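You operate a simulated robot arm through the tools that you are given. There is no shell and no other tool.

Carry out the task below with a simulated two-armed robot. There is one attempt and no reset: what you move stays moved.

JOB
Hang the tag named on the blue card on hook 57; put the card in the top drawer.
Fine: the drawer ends shut.

Only the result counts: the job must be done as asked and must still hold three seconds after the hand-in. Knocking over, shifting, dropping, spilling or breaking anything else fails it.

ROBOT AND FRAMES
Two 7-joint arms with two-finger grippers on one trunk, hanging from a carriage that runs on a gantry, over the field with the corners [-0.831, 0.384], [-0.493, -0.851], [2.111, -0.136], [1.772, 1.098] (x, y) and turns from -344 to 344 degrees about z. Base frame: it is fixed where the carriage stands at the start and does not move with it; the origin is on the floor, on the carriage's upright axis, x ahead of it, y to its left, z up. Readings come in m, degrees, newtons and seconds.
The left shoulder is at the start at [0.04, 0.158, 1.127], the right one opposite. With the tool pointing down near the work surface each hand reaches from about 0.16 to 0.6 m from the robot's upright axis, wherever it stands, measured 20 degrees to its own side. Places, roughly: blue card [2.5, 0, 0.75]; hook 57 [2.9, 0, 1.3]; top drawer [2.6, 0.2, 0.7]; top drawer inside [2.6, 0.2, 0.6]; yellow tag [2.75, 0.25, 0.75]. Payload 1.96 kg a hand.
The TCP of each hand is the grasp point between the finger pads, 0.02 m short of the fingertips. In the tool frame z runs along the fingers and y along their closing line. Largest opening 0.072 m; the body of the gripper starts 0.038 m behind the TCP.
Orientation is told as [roll, pitch, yaw] about the base's x, y, z axes, in that order, counted from this pose: with the fingers straight down and closing along the base's y, the tool's x points along the base's -x, its y along +y and its z along -z.

CONTROLS
- The arms move only by the tool jog_arm. It takes "left_series", "right_series" or both (then of equal length, played together; a hand with none holds still); each is one flat list of numbers, 7 for each row, row after row: the shift along the tool's x, y, z in m, then the turn, a rotation vector about the tool's x, y, z in degrees, then the opening in per cent of the stroke, from 0 (shut) to 100 (fully open). In form: [tx, ty, tz, rx, ry, rz, gripper, tx, ty, tz, rx, ry, rz, gripper, ...]. A call has 1 to 20 rows; each row shifts and turns the commanded pose from where the row before left it, along the tool's axes as they then stand. A row lasts 0.2 s, in which the tool goes at most 0.05 m and 8.6 degrees; a call with a longer step from one row to the next is refused whole, and so is a gripper value outside its range. Where a pose cannot be reached the arm comes as near as it can. A force on the tool above 40 N (or 10 N above the force at the start of the call, whichever is more), or a blocked arm, ends the call early, and 0.2 s more pass. The fingers move at their own pace (about 0.045 m/s each) and stop on an object; they squeeze with about 37 N. The grip force told is the motor's: it shows also when the fingers shut on nothing. Time passes only in rows, and 0.2 s behind the last, so rows that do not move let the fingers close. The reply holds the time, the measured pose of the TCP, the force on the tool along the base axes, the opening and the grip force, in the units named above and with some noise, with the torque about the TCP (base axes, N m) and any sound that the robot's microphone picked up.
- Cameras (640 x 400 px; columns grow to the right, rows downward): "scene" is now at [0.2331, -0.0126, 1.4916]; the picture's right is [-0.14, -0.99, 0.00], its down [-0.78, 0.11, -0.62] and it looks along [0.61, -0.09, -0.78] (base axes); focal length 255 px, centre (320, 200). "left" rides on the left gripper at [0.071, -0.019, -0.082] in its tool frame; the picture's right is [0.26, 0.97, 0.00], its down [-0.67, 0.18, -0.72] and it looks along [-0.69, 0.19, 0.70] (tool axes); focal length 280 px, centre (320, 200). "right" rides on the right gripper at [0.071, 0.019, -0.082] in its tool frame; the picture's right is [-0.26, 0.96, 0.00], its down [-0.67, -0.18, -0.72] and it looks along [-0.69, -0.19, 0.70] (tool axes); focal length 280 px, centre (320, 200). There is no depth. A picture from a camera that has moved, and an enlarged one, comes with that camera's place and axes in the base frame and with its lens.
- get_image(camera): a new picture of that camera. It takes no simulated time.
- slide_trunk(by): slides the trunk up (or, below 0, down) by that many m; the arms and the scene camera ride with it, the base frame stays. It gives what a move gives, with no picture.
- steer(legs): drives the robot by 1 to 6 legs, each [ahead, left, turn to the left] in m, m and degrees, along the robot's own axes; the way and the turn of a leg run together, so that a leg with both is an arc; at most 1.5 m and 180 degrees a leg. The arms and the cameras ride along, it lands a little off, and it stops where it bumps. It keeps to its track: a leg is cut to what the track allows. It gives what a move gives.
- turn_head(pan, tilt): turns the head with the scene camera to pan (to the left, within 86 degrees either way) and tilt (down, from -29 to 69), counted from straight ahead of the robot. It gives what a move gives.
- enlarge(camera, box): a new picture of the part [left, top, right, bottom] of that camera's present view, enlarged. It takes no simulated time.
- sign_off(): hands the job in; it is judged then, once.

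Nothing tells you exact positions but the pictures and the camera data. Unless the task says otherwise, let go and move clear before handing in.

The tools are called after ">>>" as name(argument=value, ...) on one line, values as JSON. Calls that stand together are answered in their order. jog_arm: Moves the arms, as the interface text tells. Its arguments: {"type":"object","properties":{"left_series":{"type":"array","items":{"type":"number"}},"right_series":{"type":"array","items":{"type":"number"}}},"required":[]} The other tools are called the same way: slide_trunk (by) slides the trunk up or down; steer (legs) drives the base; turn_head (pan, tilt) turns the head that bears the scene camera; get_image (camera) takes a picture; enlarge (camera, box) takes an enlarged picture of a part of a camera's view; sign_off () hands the job in.

At the start:

```text
clock: 0.0
left_ee_pos: [0.414, 0.1451, 1.0387]
left_tool_rot: [0.1, 0.0, 0.0]
left_contact_force: [-0.7, -0.2, -0.4]
left_torque: [-0.01, -0.02, 0.01]
left_width: 0.0718
left_gripper_force: 0.0
right_ee_pos: [0.4488, -0.2286, 1.0886]
right_tool_rot: [0.0, 0.0, 0.0]
right_contact_force: [0.4, -0.5, -0.9]
right_torque: [-0.03, 0.02, 0.0]
right_width: 0.0722
right_gripper_force: 0.1
trunk travel left (down, up): [-0.45, 0.39]
robot x, y, heading: [0.0008, -0.0017, -0.0]
head pan, tilt: [-8.2, 51.6]
```

scene: 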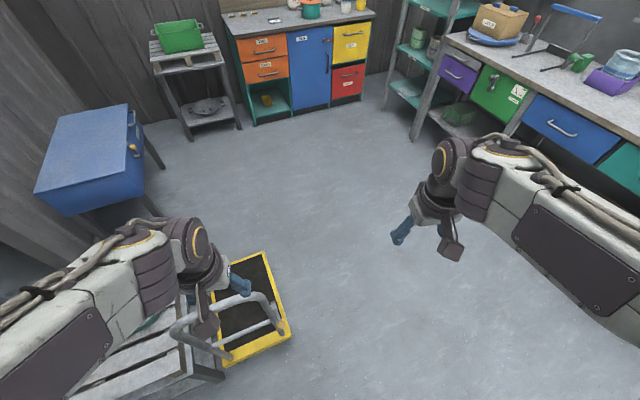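
right: 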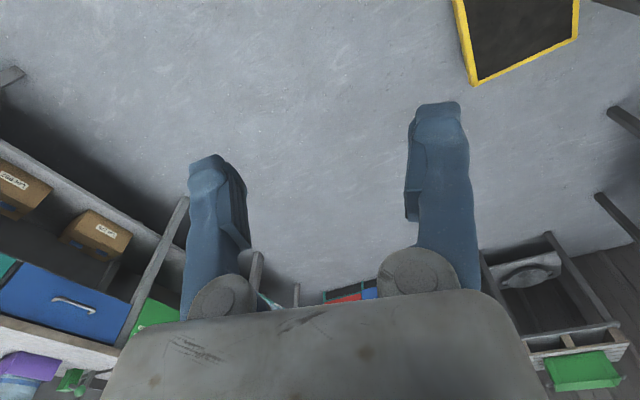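
left: 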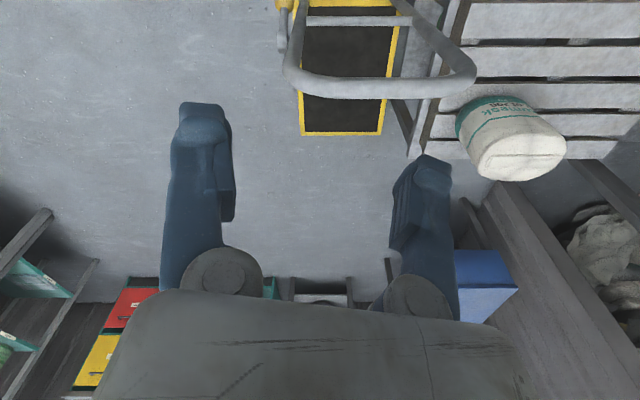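

I see a workshop room; a cabinet with orange, blue, yellow and red drawers stands far ahead, near where the card, hook and drawer should be. I first look ahead with the head raised.

>>> turn_head(pan=0, tilt=15)

```text
clock: 1.0
left_ee_pos: [0.4125, 0.1455, 1.0392]
left_tool_rot: [0.1, 0.0, 0.0]
left_contact_force: [-0.4, 0.8, -0.3]
left_torque: [-0.03, -0.01, 0.01]
left_width: 0.0722
left_gripper_force: 0.0
right_ee_pos: [0.4487, -0.2292, 1.0892]
right_tool_rot: [0.0, 0.1, 0.0]
right_contact_force: [0.4, 0.4, 0.1]
right_torque: [-0.01, 0.03, -0.01]
right_width: 0.0719
right_gripper_force: 0.1
trunk travel left (down, up): [-0.45, 0.39]
robot x, y, heading: [-0.0032, 0.002, -0.1]
head pan, tilt: [0.0, 15.0]
```

The head is raised now; I take a picture of the far wall.

>>> get_image(camera="scene")

>>> enlarge(camera="scene", box=[220, 80, 420, 240])

```text
taken
camera scene: at [0.2518, -0.0019, 1.5475], right [0.0, -1.0, 0.0], down [-0.26, 0.0, -0.97], along [0.97, 0.0, -0.26], focal length 255 px, centre (320, 200)
```

scene: 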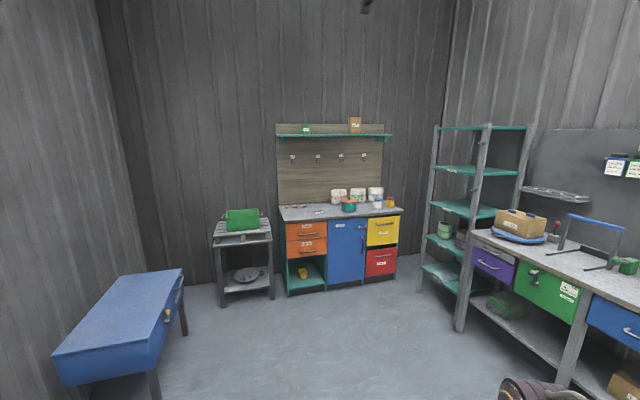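

```text
2.50 times, centred on (320, 160) of scene
camera zoom: at [0.2518, -0.0019, 1.5475], right [0.0, -1.0, 0.0], down [-0.26, 0.0, -0.97], along [0.97, 0.0, -0.26], focal length 638 px, centre (320, 300)
```

zoom: 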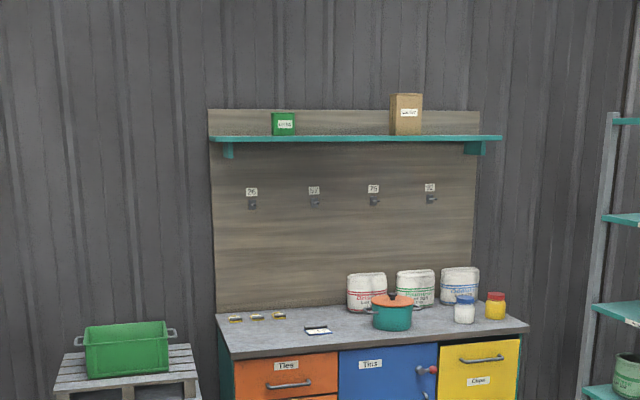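

The cabinet has a pegboard with four numbered hooks, three tags at left on the worktop and a dark card in front of them. I drive up closer, straight ahead over clear floor.

>>> steer(legs=[[1.3, 0.05, 0]])

>>> turn_head(pan=0, tilt=30)

>>> get_image(camera="scene")

```text
clock: 7.6
left_ee_pos: [1.7126, 0.1891, 1.0392]
left_tool_rot: [0.0, 0.0, -0.4]
left_contact_force: [-0.3, 0.4, -0.5]
left_torque: [-0.01, -0.01, -0.02]
left_width: 0.072
left_gripper_force: 0.0
right_ee_pos: [1.7474, -0.1852, 1.0888]
right_tool_rot: [0.1, 0.1, -0.3]
right_contact_force: [-0.4, 1.0, 0.4]
right_torque: [-0.01, 0.0, 0.0]
right_width: 0.0721
right_gripper_force: 0.0
trunk travel left (down, up): [-0.45, 0.39]
robot x, y, heading: [1.2982, 0.0496, -0.4]
head pan, tilt: [0.0, 15.0]
```

```text
clock: 8.3
left_ee_pos: [1.7135, 0.1894, 1.0394]
left_tool_rot: [0.0, 0.1, -0.3]
left_contact_force: [-0.6, 0.0, 0.4]
left_torque: [0.01, -0.01, 0.0]
left_width: 0.072
left_gripper_force: 0.1
right_ee_pos: [1.7469, -0.185, 1.0891]
right_tool_rot: [0.0, 0.0, -0.3]
right_contact_force: [0.5, -0.2, 0.4]
right_torque: [-0.02, -0.01, 0.02]
right_width: 0.0721
right_gripper_force: 0.1
trunk travel left (down, up): [-0.45, 0.39]
robot x, y, heading: [1.2983, 0.0484, -0.4]
head pan, tilt: [0.0, 30.0]
```

```text
taken
camera scene: at [1.5477, 0.0434, 1.5234], right [0.0, -1.0, 0.0], down [-0.5, 0.0, -0.87], along [0.87, 0.0, -0.5], focal length 255 px, centre (320, 200)
```

scene: 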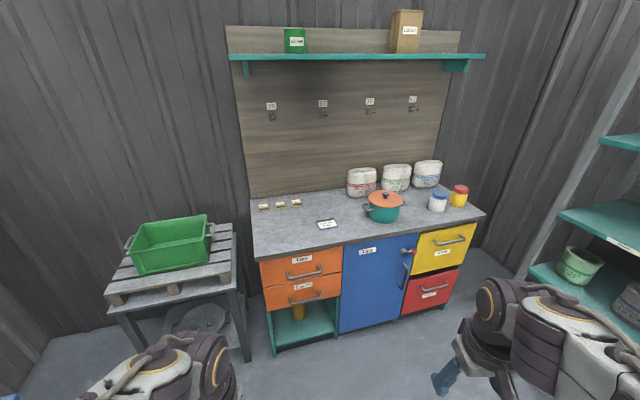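

>>> enlarge(camera="scene", box=[250, 80, 440, 140])

>>> enlarge(camera="scene", box=[240, 185, 360, 260])

>>> enlarge(camera="scene", box=[250, 235, 410, 345])

```text
3.37 times, centred on (345, 110) of scene
camera zoom: at [1.5477, 0.0434, 1.5234], right [0.0, -1.0, 0.0], down [-0.5, 0.0, -0.87], along [0.87, 0.0, -0.5], focal length 860 px, centre (236, 503)
```

zoom: 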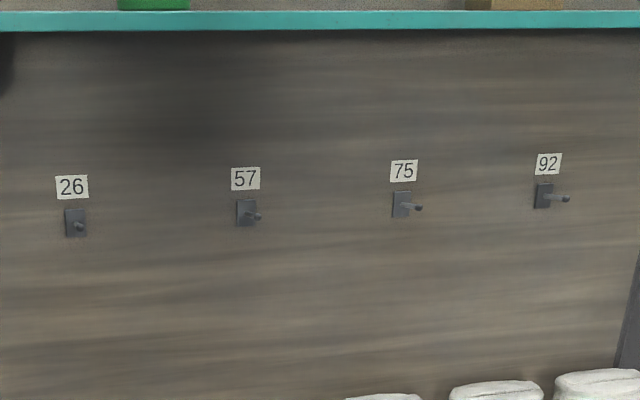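

```text
5.33 times, centred on (300, 222) of scene
camera zoom: at [1.5477, 0.0434, 1.5234], right [0.0, -1.0, 0.0], down [-0.5, 0.0, -0.87], along [0.87, 0.0, -0.5], focal length 1362 px, centre (427, 80)
```

zoom: 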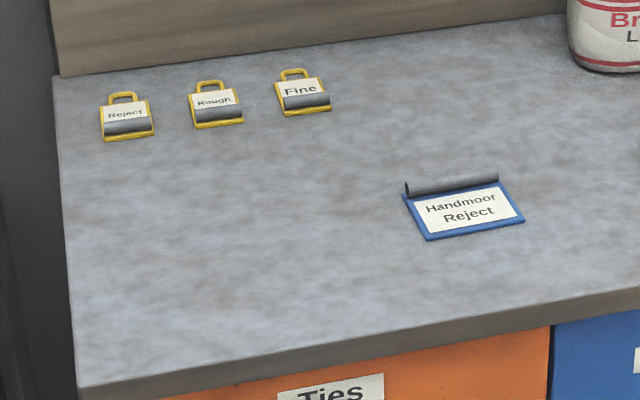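

```text
3.64 times, centred on (330, 290) of scene
camera zoom: at [1.5477, 0.0434, 1.5234], right [0.0, -1.0, 0.0], down [-0.5, 0.0, -0.87], along [0.87, 0.0, -0.5], focal length 928 px, centre (284, -127)
```

zoom: 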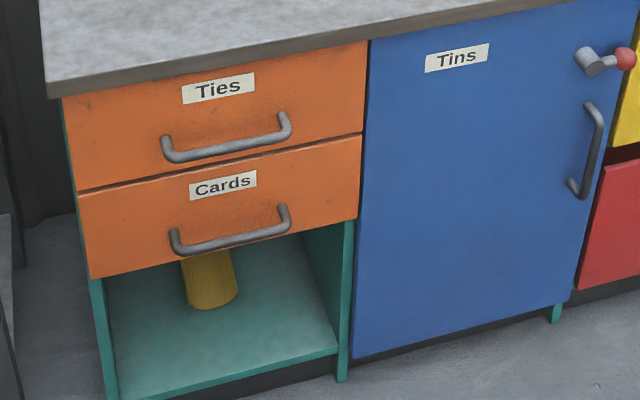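

The card reads "Handmoor Reject", so I take the "Reject" tag (leftmost), and hook 57 is the second from the left; the top drawer is the upper orange one ("Ties"). The bench is turned about 15° to the left of my heading, so I turn to face it and move nearer.

>>> steer(legs=[[0, 0, 15.7], [0.55, -0.3, 0]])

>>> turn_head(pan=0, tilt=40)

>>> get_image(camera="scene")

```text
clock: 12.8
left_ee_pos: [2.2642, 0.155, 1.0379]
left_tool_rot: [0.0, -0.1, 15.8]
left_contact_force: [0.0, 0.1, -0.1]
left_torque: [-0.01, 0.04, -0.01]
left_width: 0.072
left_gripper_force: 0.1
right_ee_pos: [2.4016, -0.1943, 1.0878]
right_tool_rot: [0.1, 0.0, 15.8]
right_contact_force: [0.3, -0.2, 0.6]
right_torque: [-0.02, -0.02, 0.02]
right_width: 0.0721
right_gripper_force: 0.1
trunk travel left (down, up): [-0.45, 0.39]
robot x, y, heading: [1.9045, -0.0986, 15.9]
head pan, tilt: [0.0, 30.0]
```

```text
clock: 13.5
left_ee_pos: [2.2626, 0.1538, 1.0407]
left_tool_rot: [-0.1, 0.1, 15.9]
left_contact_force: [-0.4, 0.6, -0.4]
left_torque: [0.01, -0.04, 0.01]
left_width: 0.0721
left_gripper_force: 0.1
right_ee_pos: [2.4011, -0.196, 1.0891]
right_tool_rot: [-0.1, -0.1, 15.8]
right_contact_force: [0.2, -0.2, 0.2]
right_torque: [-0.03, -0.01, -0.01]
right_width: 0.0714
right_gripper_force: 0.2
trunk travel left (down, up): [-0.45, 0.39]
robot x, y, heading: [1.9058, -0.098, 15.9]
head pan, tilt: [0.0, 40.0]
```

```text
taken
camera scene: at [2.1395, -0.032, 1.508], right [0.27, -0.96, 0.0], down [-0.62, -0.17, -0.77], along [0.74, 0.21, -0.64], focal length 255 px, centre (320, 200)
```

scene: 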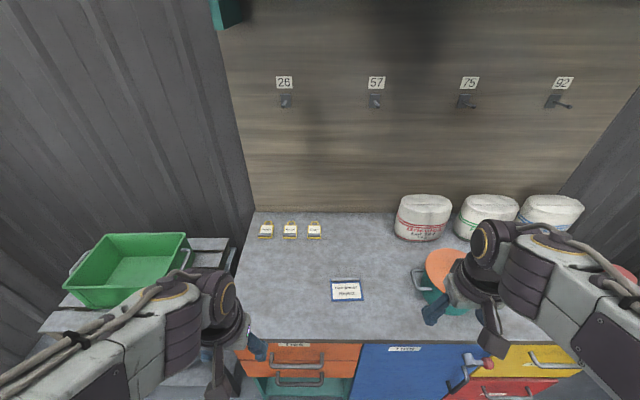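

I now face the bench squarely. I take enlarged views of the tags, the card, the hook and the drawer handles.

>>> enlarge(camera="scene", box=[245, 205, 345, 255])

>>> enlarge(camera="scene", box=[310, 260, 390, 310])

>>> enlarge(camera="scene", box=[340, 70, 420, 120])

>>> enlarge(camera="scene", box=[220, 300, 380, 400])

```text
6.40 times, centred on (295, 230) of scene
camera zoom: at [2.1395, -0.032, 1.508], right [0.27, -0.96, 0.0], down [-0.62, -0.17, -0.77], along [0.74, 0.21, -0.64], focal length 1634 px, centre (480, 8)
```

zoom: 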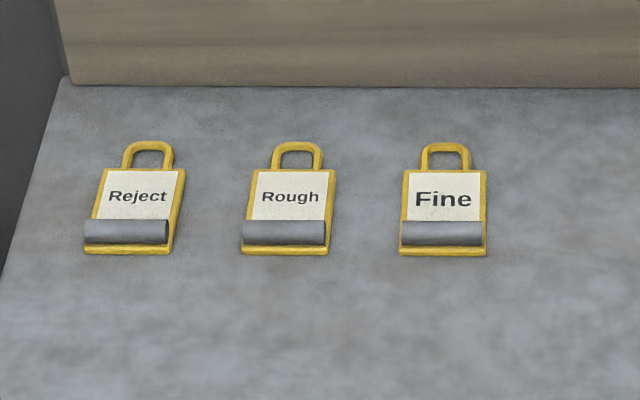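

```text
8.00 times, centred on (350, 285) of scene
camera zoom: at [2.1395, -0.032, 1.508], right [0.27, -0.96, 0.0], down [-0.62, -0.17, -0.77], along [0.74, 0.21, -0.64], focal length 2042 px, centre (80, -480)
```

zoom: 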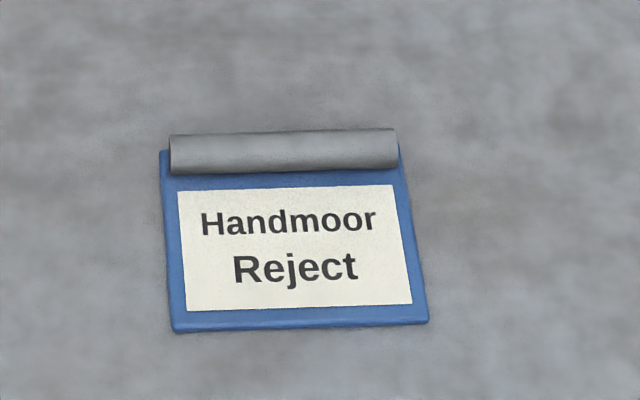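

```text
8.00 times, centred on (380, 95) of scene
camera zoom: at [2.1395, -0.032, 1.508], right [0.27, -0.96, 0.0], down [-0.62, -0.17, -0.77], along [0.74, 0.21, -0.64], focal length 2042 px, centre (-160, 1040)
```

zoom: 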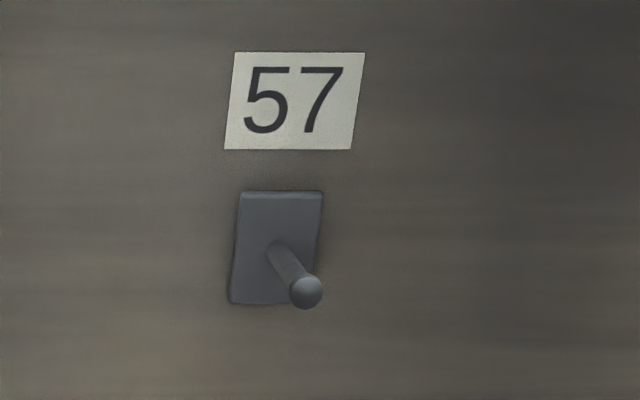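

```text
4.00 times, centred on (300, 350) of scene
camera zoom: at [2.1395, -0.032, 1.508], right [0.27, -0.96, 0.0], down [-0.62, -0.17, -0.77], along [0.74, 0.21, -0.64], focal length 1021 px, centre (400, -400)
```

zoom: 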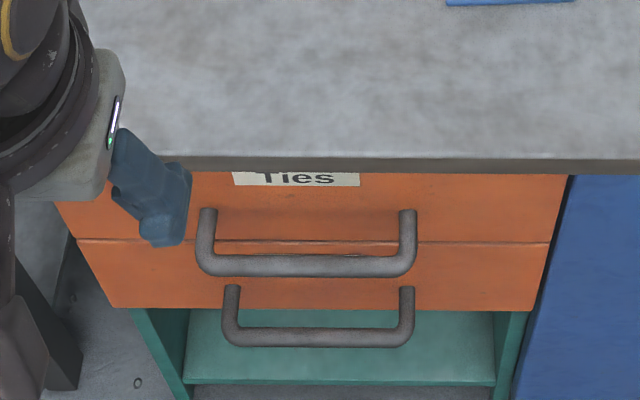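

I take the bench top to lie at about z 0.80, its front edge about 0.52 m ahead of the carriage axis, the card's tab at about 0.69 m ahead and 0.08 m right, and the Reject tag 0.88 m ahead and 0.20 m left. I bring the right hand above the card to look at its grip tab closely.

>>> jog_arm(right_series=[-0.025, 0.018, 0.015, 0, 0, 0, 100, -0.025, 0.018, 0.015, 0, 0, 0, 100, -0.025, 0.018, 0.015, 0, 0, 0, 100, -0.025, 0.018, 0.015, 0, 0, 0, 100, -0.025, 0.018, 0.015, 0, 0, 0, 100, -0.025, 0.018, 0.015, 0, 0, 0, 100, -0.025, 0.018, 0.015, 0, 0, 0, 100, -0.025, 0.018, 0.015, 0, 0, 0, 100])

>>> get_image(camera="right")

>>> get_image(camera="scene")

```text
clock: 15.3
left_ee_pos: [2.2631, 0.1549, 1.0389]
left_tool_rot: [-0.1, 0.0, 15.8]
left_contact_force: [-0.4, 0.0, -0.4]
left_torque: [0.0, 0.0, 0.01]
left_width: 0.0722
left_gripper_force: 0.0
right_ee_pos: [2.4878, -0.0717, 0.9935]
right_tool_rot: [0.0, -0.1, 15.8]
right_contact_force: [-0.2, 0.6, -0.2]
right_torque: [0.02, 0.03, 0.01]
right_width: 0.0718
right_gripper_force: 0.1
right hand out of reach, approached as far as the arm can: row 5, 6, 7, 8
trunk travel left (down, up): [-0.45, 0.39]
robot x, y, heading: [1.9067, -0.0989, 15.6]
head pan, tilt: [0.0, 40.0]
```

```text
taken
camera right: at [2.4137, -0.0711, 1.0751], right [-0.01, 1.0, 0.0], down [0.7, 0.01, 0.72], along [0.72, 0.01, -0.7], focal length 280 px, centre (320, 200)
```

right: 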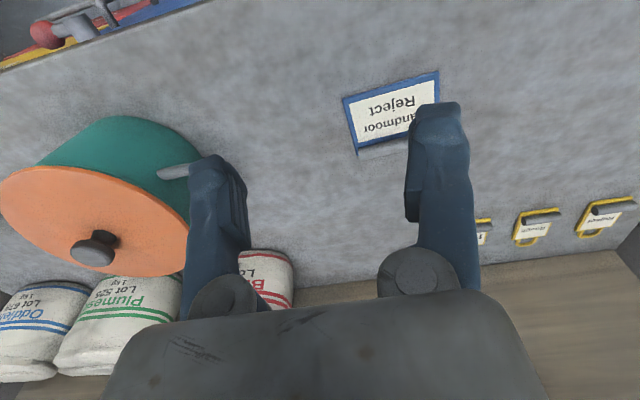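

```text
taken
camera scene: at [2.1395, -0.0321, 1.508], right [0.27, -0.96, 0.0], down [-0.62, -0.17, -0.77], along [0.74, 0.21, -0.64], focal length 255 px, centre (320, 200)
```

scene: 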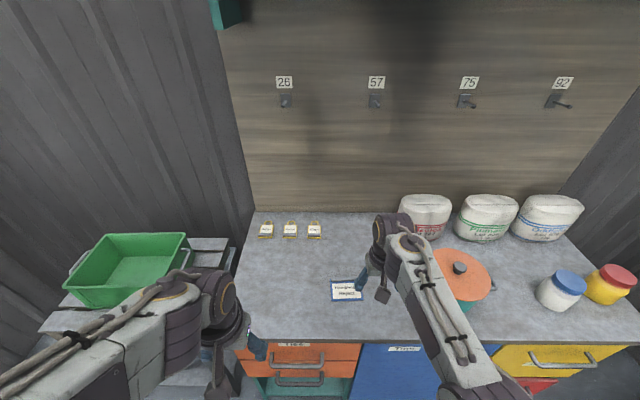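

The hand's reach ends at about 0.57 m ahead from here, so I'll need to come nearer for the bench-top items. I enlarge what the right hand camera sees of the tabs.

>>> enlarge(camera="right", box=[460, 180, 640, 280])

>>> enlarge(camera="right", box=[330, 60, 450, 160])

```text
3.56 times, centred on (550, 230) of right
camera zoom: at [2.4137, -0.0711, 1.0751], right [-0.01, 1.0, 0.0], down [0.7, 0.01, 0.72], along [0.72, 0.01, -0.7], focal length 997 px, centre (-498, 93)
```

zoom: 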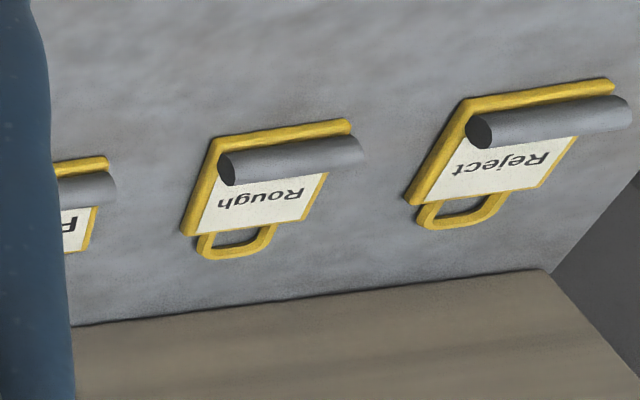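

```text
4.00 times, centred on (390, 110) of right
camera zoom: at [2.4137, -0.0711, 1.0751], right [-0.01, 1.0, 0.0], down [0.7, 0.01, 0.72], along [0.72, 0.01, -0.7], focal length 1122 px, centre (40, 560)
```

zoom: 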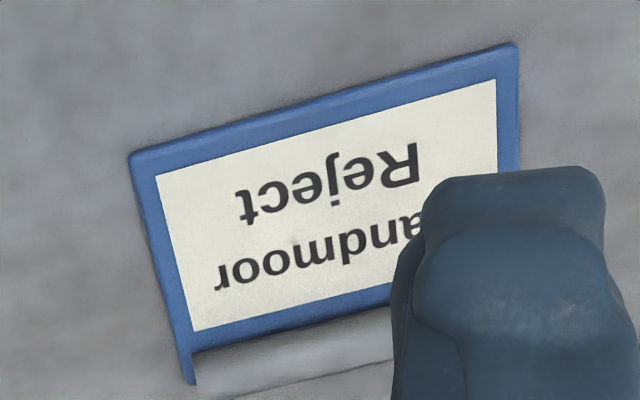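

The grip tab on card and tags is a rod lying across each of them, so I can grip it with the fingers closing fore-and-aft. I drive ahead to the track's end to bring the card into tool-down reach of the right hand.

>>> steer(legs=[[0.18, 0, 0]])

>>> get_image(camera="scene")

>>> get_image(camera="right")

```text
clock: 16.8
left_ee_pos: [2.4355, 0.2031, 1.0395]
left_tool_rot: [0.0, 0.0, 15.7]
left_contact_force: [0.4, -0.4, -0.8]
left_torque: [-0.01, 0.0, 0.01]
left_width: 0.0721
left_gripper_force: 0.1
right_ee_pos: [2.66, -0.0218, 0.9929]
right_tool_rot: [0.0, 0.0, 15.6]
right_contact_force: [0.4, 0.1, -0.1]
right_torque: [0.02, 0.0, -0.01]
right_width: 0.072
right_gripper_force: 0.0
trunk travel left (down, up): [-0.45, 0.39]
robot x, y, heading: [2.0758, -0.0473, 15.9]
head pan, tilt: [0.0, 40.0]
```

```text
taken
camera scene: at [2.3121, 0.0166, 1.5081], right [0.27, -0.96, 0.0], down [-0.62, -0.17, -0.77], along [0.74, 0.21, -0.64], focal length 255 px, centre (320, 200)
```

scene: 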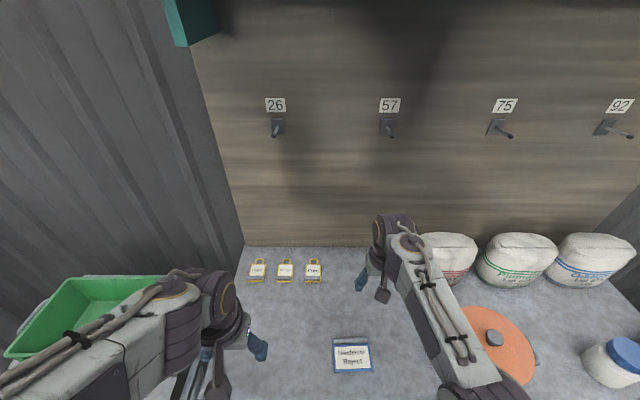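

```text
taken
camera right: at [2.5866, -0.0228, 1.0754], right [-0.01, 1.0, 0.0], down [0.7, 0.01, 0.72], along [0.72, 0.01, -0.7], focal length 280 px, centre (320, 200)
```

right: 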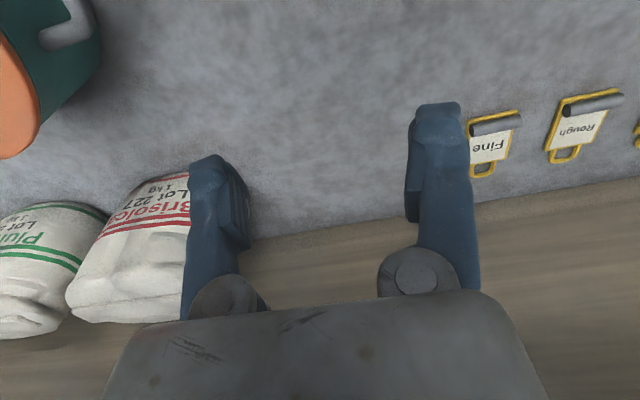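

I'm now nearer. I enlarge the card and the hook in the scene view for accurate positions.

>>> enlarge(camera="scene", box=[310, 325, 390, 385])

>>> enlarge(camera="scene", box=[235, 240, 335, 300])

>>> enlarge(camera="scene", box=[350, 90, 430, 150])

```text
6.67 times, centred on (350, 355) of scene
camera zoom: at [2.3121, 0.0166, 1.5081], right [0.27, -0.96, 0.0], down [-0.62, -0.17, -0.77], along [0.74, 0.21, -0.64], focal length 1702 px, centre (120, -833)
```

zoom: 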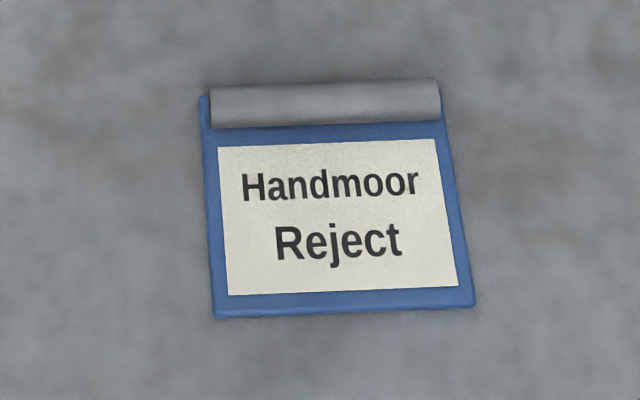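

```text
6.40 times, centred on (285, 270) of scene
camera zoom: at [2.3121, 0.0166, 1.5081], right [0.27, -0.96, 0.0], down [-0.62, -0.17, -0.77], along [0.74, 0.21, -0.64], focal length 1634 px, centre (544, -248)
```

zoom: 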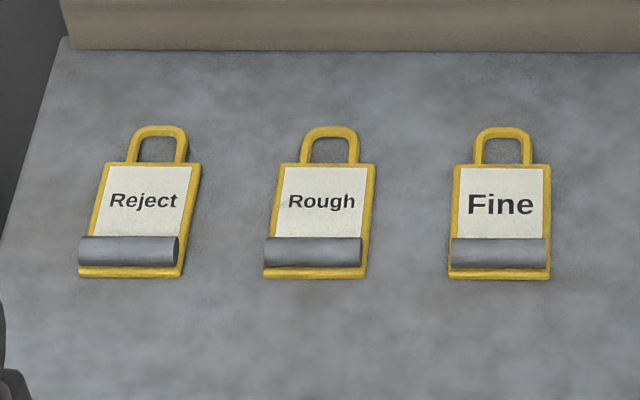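

```text
6.67 times, centred on (390, 120) of scene
camera zoom: at [2.3121, 0.0166, 1.5081], right [0.27, -0.96, 0.0], down [-0.62, -0.17, -0.77], along [0.74, 0.21, -0.64], focal length 1702 px, centre (-147, 733)
```

zoom: 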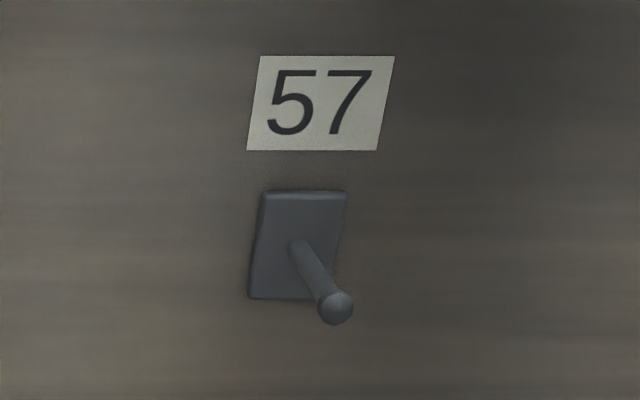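

Bench top confirmed at z 0.80; card rod centre about (0.514, -0.081) in the robot's present axes at z ≈0.812. I raise the trunk a little so the right elbow stays well above the pot.

>>> slide_trunk(by=0.08)

```text
clock: 17.9
left_ee_pos: [2.4357, 0.2034, 1.1187]
left_tool_rot: [0.0, 0.1, 15.7]
left_contact_force: [0.4, 0.3, 0.1]
left_torque: [-0.01, -0.03, 0.03]
left_width: 0.0719
left_gripper_force: 0.0
right_ee_pos: [2.6601, -0.0232, 1.0721]
right_tool_rot: [0.1, -0.1, 15.7]
right_contact_force: [-0.1, -0.2, 0.5]
right_torque: [0.01, 0.01, -0.02]
right_width: 0.0719
right_gripper_force: 0.1
trunk travel left (down, up): [-0.53, 0.31]
robot x, y, heading: [2.0817, -0.0469, 15.8]
head pan, tilt: [0.0, 40.0]
```

The TCP of the right hand must go 0.056 m back and 0.054 m left, and turn a quarter about the vertical so that the fingers close fore-and-aft. I do this at height first.

>>> jog_arm(right_series=[0.0278, 0.0272, 0, 0, 0, 0, 100, 0.0278, 0.0272, 0, 0, 0, 0, 100, 0, 0, 0, 0, 0, 8.2, 100, 0, 0, 0, 0, 0, 8.2, 100, 0, 0, 0, 0, 0, 8.2, 100, 0, 0, 0, 0, 0, 8.2, 100, 0, 0, 0, 0, 0, 8.2, 100, 0, 0, 0, 0, 0, 8.2, 100, 0, 0, 0, 0, 0, 8.2, 100, 0, 0, 0, 0, 0, 8.2, 100, 0, 0, 0, 0, 0, 8.2, 100, 0, 0, 0, 0, 0, 8.2, 100, 0, 0, 0, 0, 0, 8.0, 100])

>>> get_image(camera="scene")

>>> get_image(camera="right")

```text
clock: 20.8
left_ee_pos: [2.4354, 0.2036, 1.1195]
left_tool_rot: [-0.1, -0.1, 15.7]
left_contact_force: [-0.4, 0.8, 0.6]
left_torque: [0.01, 0.01, -0.04]
left_width: 0.0722
left_gripper_force: 0.0
right_ee_pos: [2.5914, 0.0129, 1.0735]
right_tool_rot: [0.0, 0.1, -74.4]
right_contact_force: [-0.5, 0.2, -0.5]
right_torque: [-0.03, -0.04, 0.01]
right_width: 0.0716
right_gripper_force: 0.0
trunk travel left (down, up): [-0.53, 0.31]
robot x, y, heading: [2.0789, -0.0465, 15.5]
head pan, tilt: [0.0, 40.0]
```

```text
taken
camera scene: at [2.3117, 0.0165, 1.588], right [0.27, -0.96, 0.0], down [-0.62, -0.17, -0.77], along [0.74, 0.21, -0.64], focal length 255 px, centre (320, 200)
```

scene: 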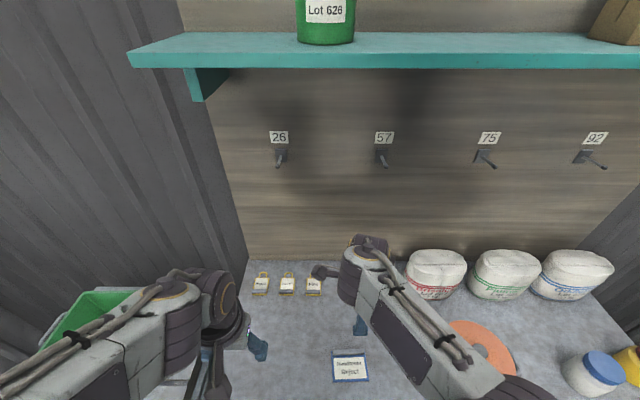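

```text
taken
camera right: at [2.5905, 0.0885, 1.1553], right [1.0, 0.01, 0.0], down [0.01, -0.7, 0.72], along [0.01, -0.72, -0.7], focal length 280 px, centre (320, 200)
```

right: 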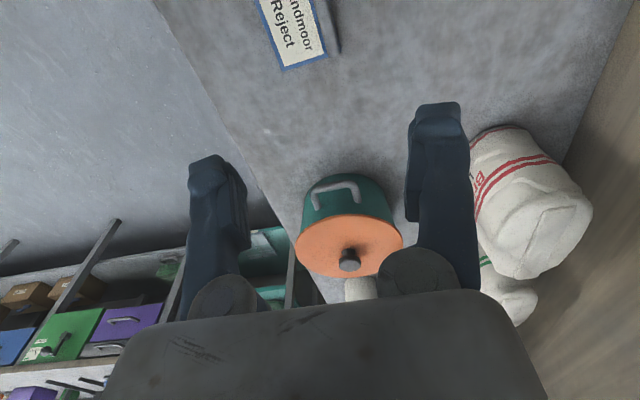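

The right hand is turned and above the card. I check in its own camera where the rod lies against the expected grasp line.

>>> enlarge(camera="right", box=[240, 0, 400, 100])

```text
4.00 times, centred on (320, 50) of right
camera zoom: at [2.5905, 0.0885, 1.1553], right [1.0, 0.01, 0.0], down [0.01, -0.7, 0.72], along [0.01, -0.72, -0.7], focal length 1122 px, centre (320, 800)
```

zoom: 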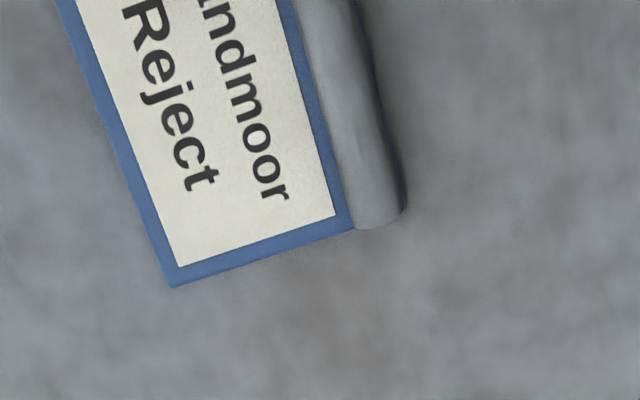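

The rod lies within the fingers' span, a few mm ahead of my estimate. I lower the hand to z ≈0.875 and look again.

>>> jog_arm(right_series=[0, 0.003, 0.04, 0, 0, 0, 100, 0, 0, 0.04, 0, 0, 0, 100, 0, 0, 0.04, 0, 0, 0, 100, 0, 0, 0.04, 0, 0, 0, 100, 0, 0, 0.038, 0, 0, 0, 100])

>>> get_image(camera="right")

>>> get_image(camera="scene")

```text
clock: 21.9
left_ee_pos: [2.4356, 0.2031, 1.1198]
left_tool_rot: [0.0, -0.1, 15.6]
left_contact_force: [-0.7, 0.1, 1.0]
left_torque: [0.0, -0.02, -0.03]
left_width: 0.0722
left_gripper_force: 0.1
right_ee_pos: [2.5948, 0.0147, 0.8729]
right_tool_rot: [0.0, 0.0, -74.3]
right_contact_force: [0.5, -0.4, -0.6]
right_torque: [0.0, 0.02, 0.01]
right_width: 0.072
right_gripper_force: 0.2
trunk travel left (down, up): [-0.53, 0.31]
robot x, y, heading: [2.0775, -0.0517, 15.7]
head pan, tilt: [0.0, 40.0]
```

```text
taken
camera right: at [2.5934, 0.0895, 0.9564], right [1.0, 0.01, 0.0], down [0.01, -0.7, 0.72], along [0.01, -0.72, -0.7], focal length 280 px, centre (320, 200)
```

right: 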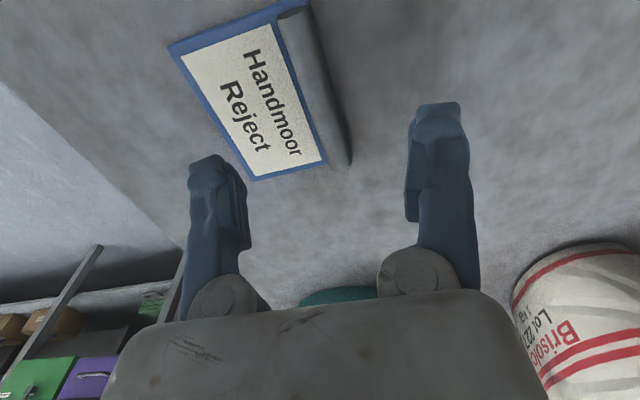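

```text
taken
camera scene: at [2.3115, 0.0165, 1.588], right [0.27, -0.96, 0.0], down [-0.62, -0.17, -0.77], along [0.74, 0.21, -0.64], focal length 255 px, centre (320, 200)
```

scene: 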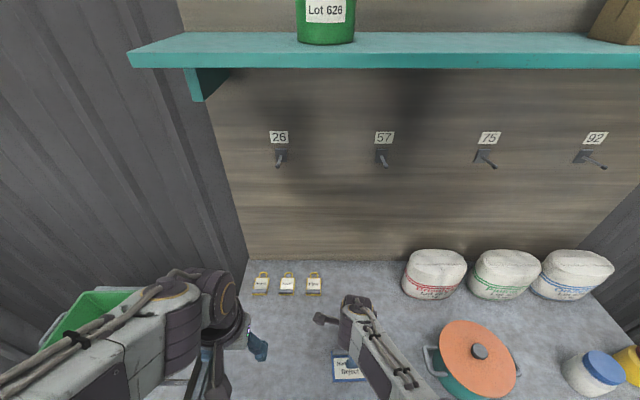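

The rod runs exactly between the open fingers. I go down to z ≈0.827 and close on it.

>>> jog_arm(right_series=[0, 0, 0.02, 0, 0, 0, 100, 0, 0, 0.015, 0, 0, 0, 100, 0, 0, 0.007, 0, 0, 0, 100, 0, 0, 0.003, 0, 0, 0, 100])

>>> get_image(camera="right")

```text
clock: 22.9
left_ee_pos: [2.4355, 0.2026, 1.1196]
left_tool_rot: [0.0, 0.0, 15.7]
left_contact_force: [1.0, 0.5, -0.6]
left_torque: [-0.02, 0.0, 0.04]
left_width: 0.0718
left_gripper_force: 0.0
right_ee_pos: [2.5944, 0.0139, 0.829]
right_tool_rot: [0.0, 0.0, -74.3]
right_contact_force: [0.6, 0.2, -0.5]
right_torque: [0.02, 0.01, -0.01]
right_width: 0.0719
right_gripper_force: 0.0
trunk travel left (down, up): [-0.53, 0.31]
robot x, y, heading: [2.0747, -0.0482, 15.7]
head pan, tilt: [0.0, 40.0]
```

```text
taken
camera right: at [2.5932, 0.0894, 0.9124], right [1.0, 0.01, 0.0], down [0.01, -0.7, 0.72], along [0.01, -0.72, -0.7], focal length 280 px, centre (320, 200)
```

right: 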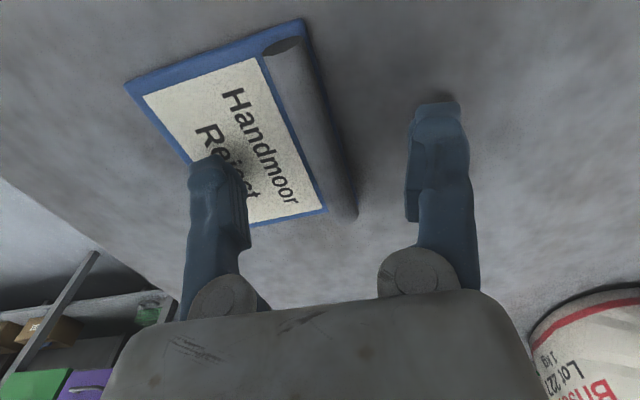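

The rod is centred between the fingers. I lower 1.5 mm more and close.

>>> jog_arm(right_series=[0, 0, 0.0015, 0, 0, 0, 100, 0, 0, 0, 0, 0, 0, 50, 0, 0, 0, 0, 0, 0, 0, 0, 0, 0, 0, 0, 0, 0, 0, 0, 0, 0, 0, 0, 0, 0, 0, 0, 0, 0, 0, 0])

>>> get_image(camera="right")

```text
clock: 24.4
left_ee_pos: [2.4355, 0.2046, 1.1192]
left_tool_rot: [-0.1, 0.0, 15.6]
left_contact_force: [-0.4, 0.4, -0.1]
left_torque: [-0.03, -0.01, 0.0]
left_width: 0.0721
left_gripper_force: 0.1
right_ee_pos: [2.5939, 0.0146, 0.828]
right_tool_rot: [0.0, 0.1, -74.3]
right_contact_force: [-0.3, -0.3, 0.5]
right_torque: [0.0, -0.06, 0.0]
right_width: 0.012
right_gripper_force: 35.0
trunk travel left (down, up): [-0.53, 0.31]
robot x, y, heading: [2.078, -0.0472, 15.8]
head pan, tilt: [0.0, 40.0]
```

```text
taken
camera right: at [2.5931, 0.0893, 0.9107], right [1.0, 0.01, 0.0], down [0.01, -0.7, 0.72], along [0.01, -0.72, -0.7], focal length 280 px, centre (320, 200)
```

right: 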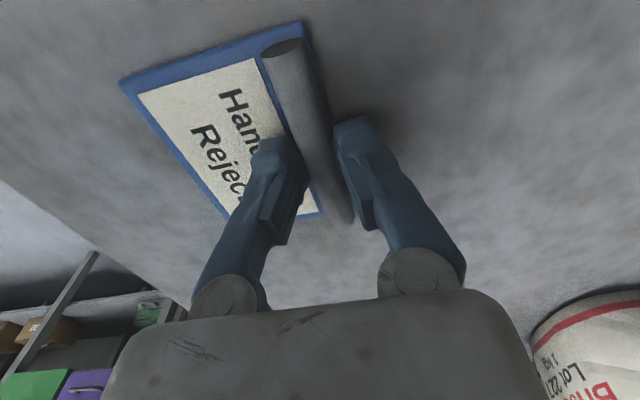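

The fingers hold the 12 mm rod with 35 N. I lift the card gently by 6 cm and check that it comes along.

>>> jog_arm(right_series=[0, 0, -0.01, 0, 0, 0, 0, 0, 0, -0.02, 0, 0, 0, 0, 0, 0, -0.03, 0, 0, 0, 0, 0, 0, -0.03, 0, 0, 0, 0, 0, 0, -0.03, 0, 0, 0, 0])

>>> get_image(camera="right")

```text
clock: 25.6
left_ee_pos: [2.4355, 0.2036, 1.1193]
left_tool_rot: [0.0, 0.0, 15.7]
left_contact_force: [0.8, -0.1, 0.4]
left_torque: [0.0, 0.03, -0.03]
left_width: 0.0718
left_gripper_force: 0.1
right_ee_pos: [2.595, 0.0144, 0.9486]
right_tool_rot: [0.1, -0.1, -74.2]
right_contact_force: [-0.4, 0.5, -0.1]
right_torque: [0.0, 0.02, 0.01]
right_width: 0.0003
right_gripper_force: 29.7
trunk travel left (down, up): [-0.53, 0.31]
robot x, y, heading: [2.0761, -0.0486, 15.5]
head pan, tilt: [0.0, 40.0]
```

```text
taken
camera right: at [2.5933, 0.0887, 1.0311], right [1.0, 0.01, 0.0], down [0.01, -0.7, 0.72], along [0.01, -0.72, -0.7], focal length 280 px, centre (320, 200)
```

right: 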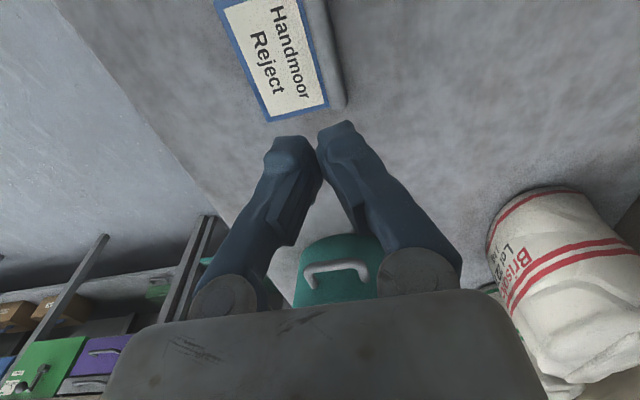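

The fingers slipped off the top of the rod: the grip was too high, so the card stays on the bench. I reopen, go down again and creep lower, watching the force.

>>> jog_arm(right_series=[0, 0, 0, 0, 0, 0, 100, 0, 0, 0, 0, 0, 0, 100, 0, 0, 0, 0, 0, 0, 100, 0, 0, 0.03, 0, 0, 0, 100, 0, 0, 0.03, 0, 0, 0, 100, 0, 0, 0.03, 0, 0, 0, 100, 0, 0, 0.02, 0, 0, 0, 100, 0, 0, 0.01, 0, 0, 0, 100])

>>> get_image(camera="right")

```text
clock: 27.4
left_ee_pos: [2.4351, 0.203, 1.1193]
left_tool_rot: [0.0, 0.0, 15.8]
left_contact_force: [-0.6, 0.5, -0.1]
left_torque: [-0.02, 0.0, -0.05]
left_width: 0.072
left_gripper_force: 0.0
right_ee_pos: [2.5948, 0.0149, 0.8275]
right_tool_rot: [0.0, 0.0, -74.2]
right_contact_force: [0.0, -0.7, 0.0]
right_torque: [-0.01, 0.0, 0.01]
right_width: 0.072
right_gripper_force: 0.0
trunk travel left (down, up): [-0.53, 0.31]
robot x, y, heading: [2.0754, -0.0456, 15.5]
head pan, tilt: [0.0, 40.0]
```

```text
taken
camera right: at [2.5925, 0.089, 0.9106], right [1.0, 0.01, 0.0], down [0.01, -0.7, 0.72], along [0.01, -0.72, -0.7], focal length 280 px, centre (320, 200)
```

right: 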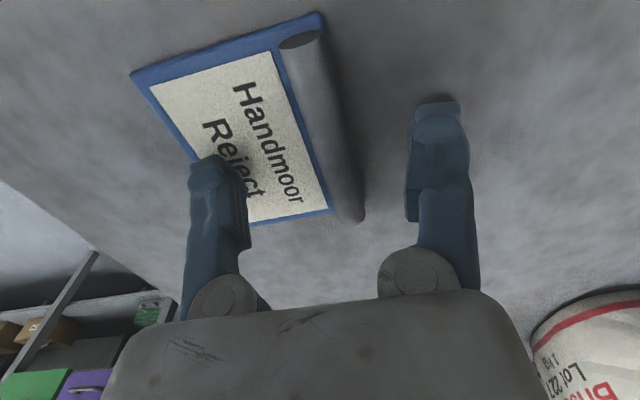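

I creep down in small steps while watching the vertical force.

>>> jog_arm(right_series=[0, 0.003, 0.0015, 0, 0, 0, 100, 0, 0, 0.0015, 0, 0, 0, 100])

```text
clock: 27.9
left_ee_pos: [2.4348, 0.2032, 1.1194]
left_tool_rot: [0.0, 0.0, 15.7]
left_contact_force: [0.6, -0.3, -0.1]
left_torque: [0.01, 0.0, -0.03]
left_width: 0.0721
left_gripper_force: 0.1
right_ee_pos: [2.5936, 0.0141, 0.827]
right_tool_rot: [0.0, 0.0, -74.3]
right_contact_force: [-0.2, -0.1, -0.1]
right_torque: [0.0, -0.03, -0.02]
right_width: 0.0719
right_gripper_force: 0.1
right hand out of reach, approached as far as the arm can: row 1
trunk travel left (down, up): [-0.53, 0.31]
robot x, y, heading: [2.0754, -0.0501, 16.0]
head pan, tilt: [0.0, 40.0]
```

The arm is at the end of its reach with the raised trunk. I lift the hand 0.10 m, then lower the trunk back by 0.08 m.

>>> jog_arm(right_series=[0, 0, -0.025, 0, 0, 0, 100, 0, 0, -0.025, 0, 0, 0, 100, 0, 0, -0.025, 0, 0, 0, 100, 0, 0, -0.025, 0, 0, 0, 100])

>>> slide_trunk(by=-0.08)

>>> get_image(camera="right")

>>> get_image(camera="scene")

```text
clock: 28.9
left_ee_pos: [2.4355, 0.2032, 1.1199]
left_tool_rot: [-0.1, 0.0, 15.7]
left_contact_force: [-0.1, 0.3, 0.5]
left_torque: [0.0, 0.01, 0.0]
left_width: 0.0722
left_gripper_force: 0.0
right_ee_pos: [2.5952, 0.0144, 0.9275]
right_tool_rot: [-0.1, 0.1, -74.3]
right_contact_force: [0.8, 0.4, -0.5]
right_torque: [-0.01, 0.02, -0.01]
right_width: 0.0721
right_gripper_force: 0.0
trunk travel left (down, up): [-0.53, 0.31]
robot x, y, heading: [2.0822, -0.0491, 15.6]
head pan, tilt: [0.0, 40.0]
```

```text
clock: 30.1
left_ee_pos: [2.4361, 0.203, 1.0396]
left_tool_rot: [0.0, 0.0, 15.7]
left_contact_force: [-0.3, 0.7, -0.4]
left_torque: [-0.03, -0.01, 0.0]
left_width: 0.0717
left_gripper_force: 0.1
right_ee_pos: [2.5942, 0.0145, 0.8459]
right_tool_rot: [0.0, 0.0, -74.4]
right_contact_force: [0.1, -0.4, -0.3]
right_torque: [0.02, -0.01, 0.01]
right_width: 0.072
right_gripper_force: 0.0
trunk travel left (down, up): [-0.45, 0.39]
robot x, y, heading: [2.0775, -0.0507, 15.6]
head pan, tilt: [0.0, 40.0]
```

```text
taken
camera right: at [2.5928, 0.089, 0.9294], right [1.0, 0.01, 0.0], down [0.01, -0.7, 0.72], along [0.01, -0.72, -0.7], focal length 280 px, centre (320, 200)
```

right: 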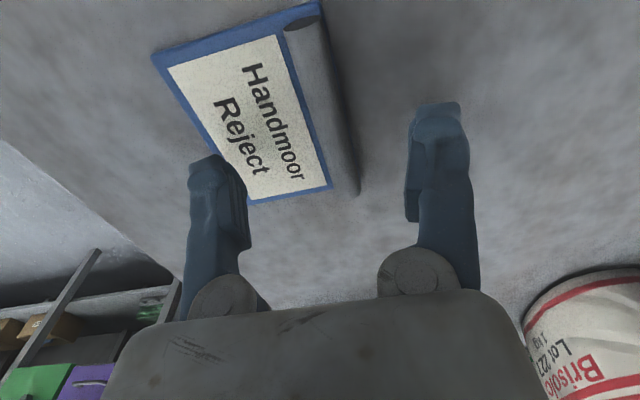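

```text
taken
camera scene: at [2.3118, 0.0165, 1.508], right [0.27, -0.96, 0.0], down [-0.62, -0.17, -0.77], along [0.74, 0.21, -0.64], focal length 255 px, centre (320, 200)
```

scene: 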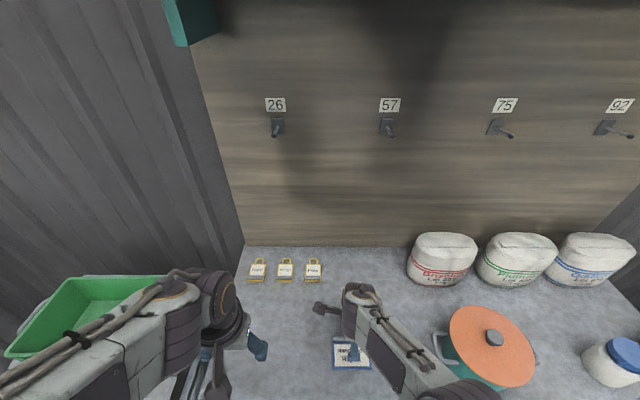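

The rod now lies about 5 mm ahead of the finger centre. I correct this and creep down to z ≈0.822.

>>> jog_arm(right_series=[0, 0.0055, 0.01, 0, 0, 0, 100, 0, 0, 0.009, 0, 0, 0, 100, 0, 0, 0.002, 0, 0, 0, 100, 0, 0, 0.002, 0, 0, 0, 100])

>>> get_image(camera="right")

```text
clock: 31.1
left_ee_pos: [2.4354, 0.2032, 1.04]
left_tool_rot: [0.0, 0.0, 15.7]
left_contact_force: [-0.8, 0.4, 0.0]
left_torque: [-0.02, 0.02, -0.02]
left_width: 0.0722
left_gripper_force: 0.1
right_ee_pos: [2.6001, 0.0156, 0.8236]
right_tool_rot: [0.0, 0.0, -74.3]
right_contact_force: [0.5, -0.5, -0.2]
right_torque: [0.0, 0.0, 0.0]
right_width: 0.0719
right_gripper_force: 0.0
trunk travel left (down, up): [-0.45, 0.39]
robot x, y, heading: [2.0762, -0.048, 15.8]
head pan, tilt: [0.0, 40.0]
```

```text
taken
camera right: at [2.5978, 0.0906, 0.9063], right [1.0, 0.01, 0.0], down [0.01, -0.7, 0.72], along [0.01, -0.72, -0.7], focal length 280 px, centre (320, 200)
```

right: 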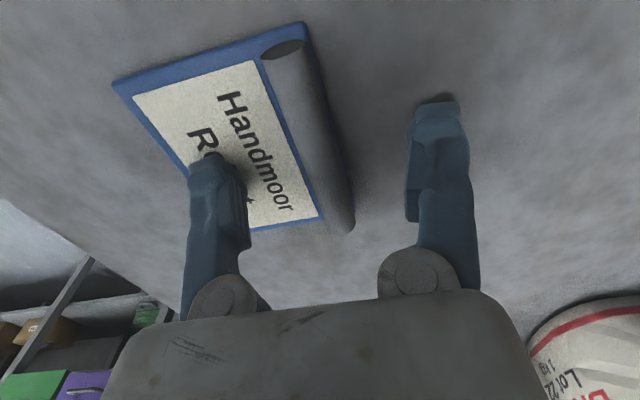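

No contact yet at z 0.8236. I creep down another few mm until a slight contact shows.

>>> jog_arm(right_series=[0, 0, 0.0015, 0, 0, 0, 100, 0, 0, 0.0015, 0, 0, 0, 100])

```text
clock: 31.7
left_ee_pos: [2.4365, 0.2026, 1.0401]
left_tool_rot: [-0.1, 0.0, 15.7]
left_contact_force: [0.1, -0.2, -0.3]
left_torque: [0.01, -0.01, -0.03]
left_width: 0.0722
left_gripper_force: 0.0
right_ee_pos: [2.5991, 0.0161, 0.8215]
right_tool_rot: [0.1, 0.1, -74.3]
right_contact_force: [-3.7, -1.1, 14.8]
right_torque: [-0.2, 0.68, -0.03]
right_width: 0.072
right_gripper_force: 0.0
trunk travel left (down, up): [-0.45, 0.39]
robot x, y, heading: [2.0835, -0.0467, 15.9]
head pan, tilt: [0.0, 40.0]
```

A light contact of the near finger with the card's plate shows at z 0.8215. I back off 1 mm and close on the rod.

>>> jog_arm(right_series=[0, 0, -0.001, 0, 0, 0, 100, 0, 0, 0, 0, 0, 0, 50, 0, 0, 0, 0, 0, 0, 0, 0, 0, 0, 0, 0, 0, 0, 0, 0, 0, 0, 0, 0, 0, 0, 0, 0, 0, 0, 0, 0])

>>> get_image(camera="right")

```text
clock: 32.6
left_ee_pos: [2.4363, 0.2036, 1.04]
left_tool_rot: [0.1, 0.0, 15.8]
left_contact_force: [0.4, -0.5, -0.1]
left_torque: [0.01, 0.04, 0.01]
left_width: 0.072
left_gripper_force: 0.1
right_ee_pos: [2.601, 0.0161, 0.8245]
right_tool_rot: [0.1, 0.2, -74.2]
right_contact_force: [-2.1, 0.3, 18.9]
right_torque: [-0.2, 0.76, 0.02]
right_width: 0.0338
right_gripper_force: 8.9
trunk travel left (down, up): [-0.45, 0.39]
robot x, y, heading: [2.08, -0.0446, 15.7]
head pan, tilt: [0.0, 40.0]
stopped in row 4 (right hand): the force on the tool passed its limit at 44 N (the readings are from after the stop); the commanded pose is now the measured one
```

```text
taken
camera right: at [2.5992, 0.0908, 0.9072], right [1.0, 0.01, 0.0], down [0.01, -0.7, 0.71], along [0.01, -0.71, -0.7], focal length 280 px, centre (320, 200)
```

right: 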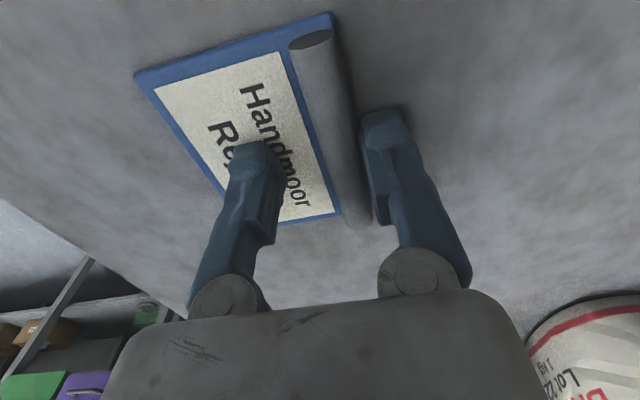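

Closing pushed the near fingertip into the plate: the tips swing lower as they close. I look closely at the finger shape before going on.

>>> enlarge(camera="right", box=[170, 80, 490, 280])

```text
2.00 times, centred on (330, 180) of right
camera zoom: at [2.5992, 0.0908, 0.9072], right [1.0, 0.01, 0.0], down [0.01, -0.7, 0.71], along [0.01, -0.71, -0.7], focal length 561 px, centre (300, 240)
```

zoom: 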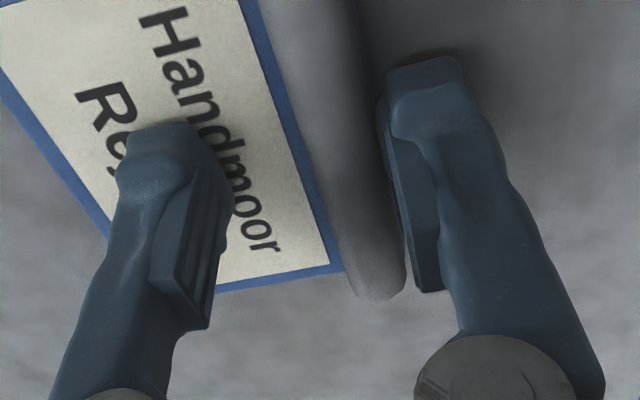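

The fingers swing on pivots: splayed when open, parallel half-way, converging when shut, and lowest half-way. I lift 4 mm, recentre on the rod at half opening, and set down again to light contact.

>>> jog_arm(right_series=[0, 0, -0.005, 0, 0, 0, 50, 0, 0.0075, 0, 0, 0, 0, 50, 0, 0, 0.002, 0, 0, 0, 50, 0, 0, 0, 0, 0, 0, 50])

>>> get_image(camera="right")

```text
clock: 33.6
left_ee_pos: [2.4353, 0.2026, 1.0382]
left_tool_rot: [-0.1, 0.0, 15.7]
left_contact_force: [0.2, 0.1, 0.3]
left_torque: [0.01, 0.03, 0.0]
left_width: 0.0722
left_gripper_force: 0.0
right_ee_pos: [2.6073, 0.0173, 0.8265]
right_tool_rot: [0.1, 0.2, -74.4]
right_contact_force: [0.0, -0.1, -0.6]
right_torque: [0.03, 0.0, -0.05]
right_width: 0.0359
right_gripper_force: 0.1
trunk travel left (down, up): [-0.45, 0.39]
robot x, y, heading: [2.0772, -0.0481, 15.9]
head pan, tilt: [0.0, 40.0]
```

```text
taken
camera right: at [2.6054, 0.0928, 0.9087], right [1.0, 0.01, 0.0], down [0.01, -0.7, 0.71], along [0.01, -0.71, -0.7], focal length 280 px, centre (320, 200)
```

right: 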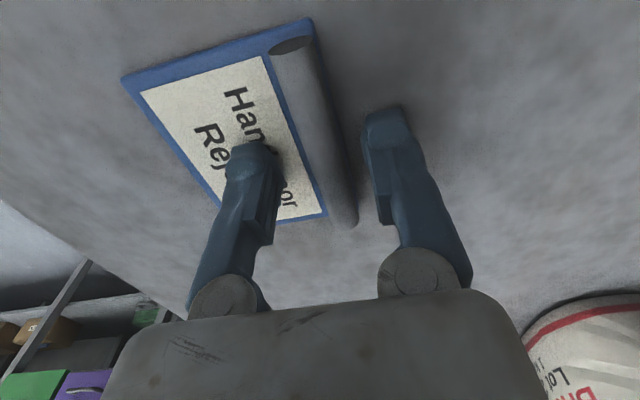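

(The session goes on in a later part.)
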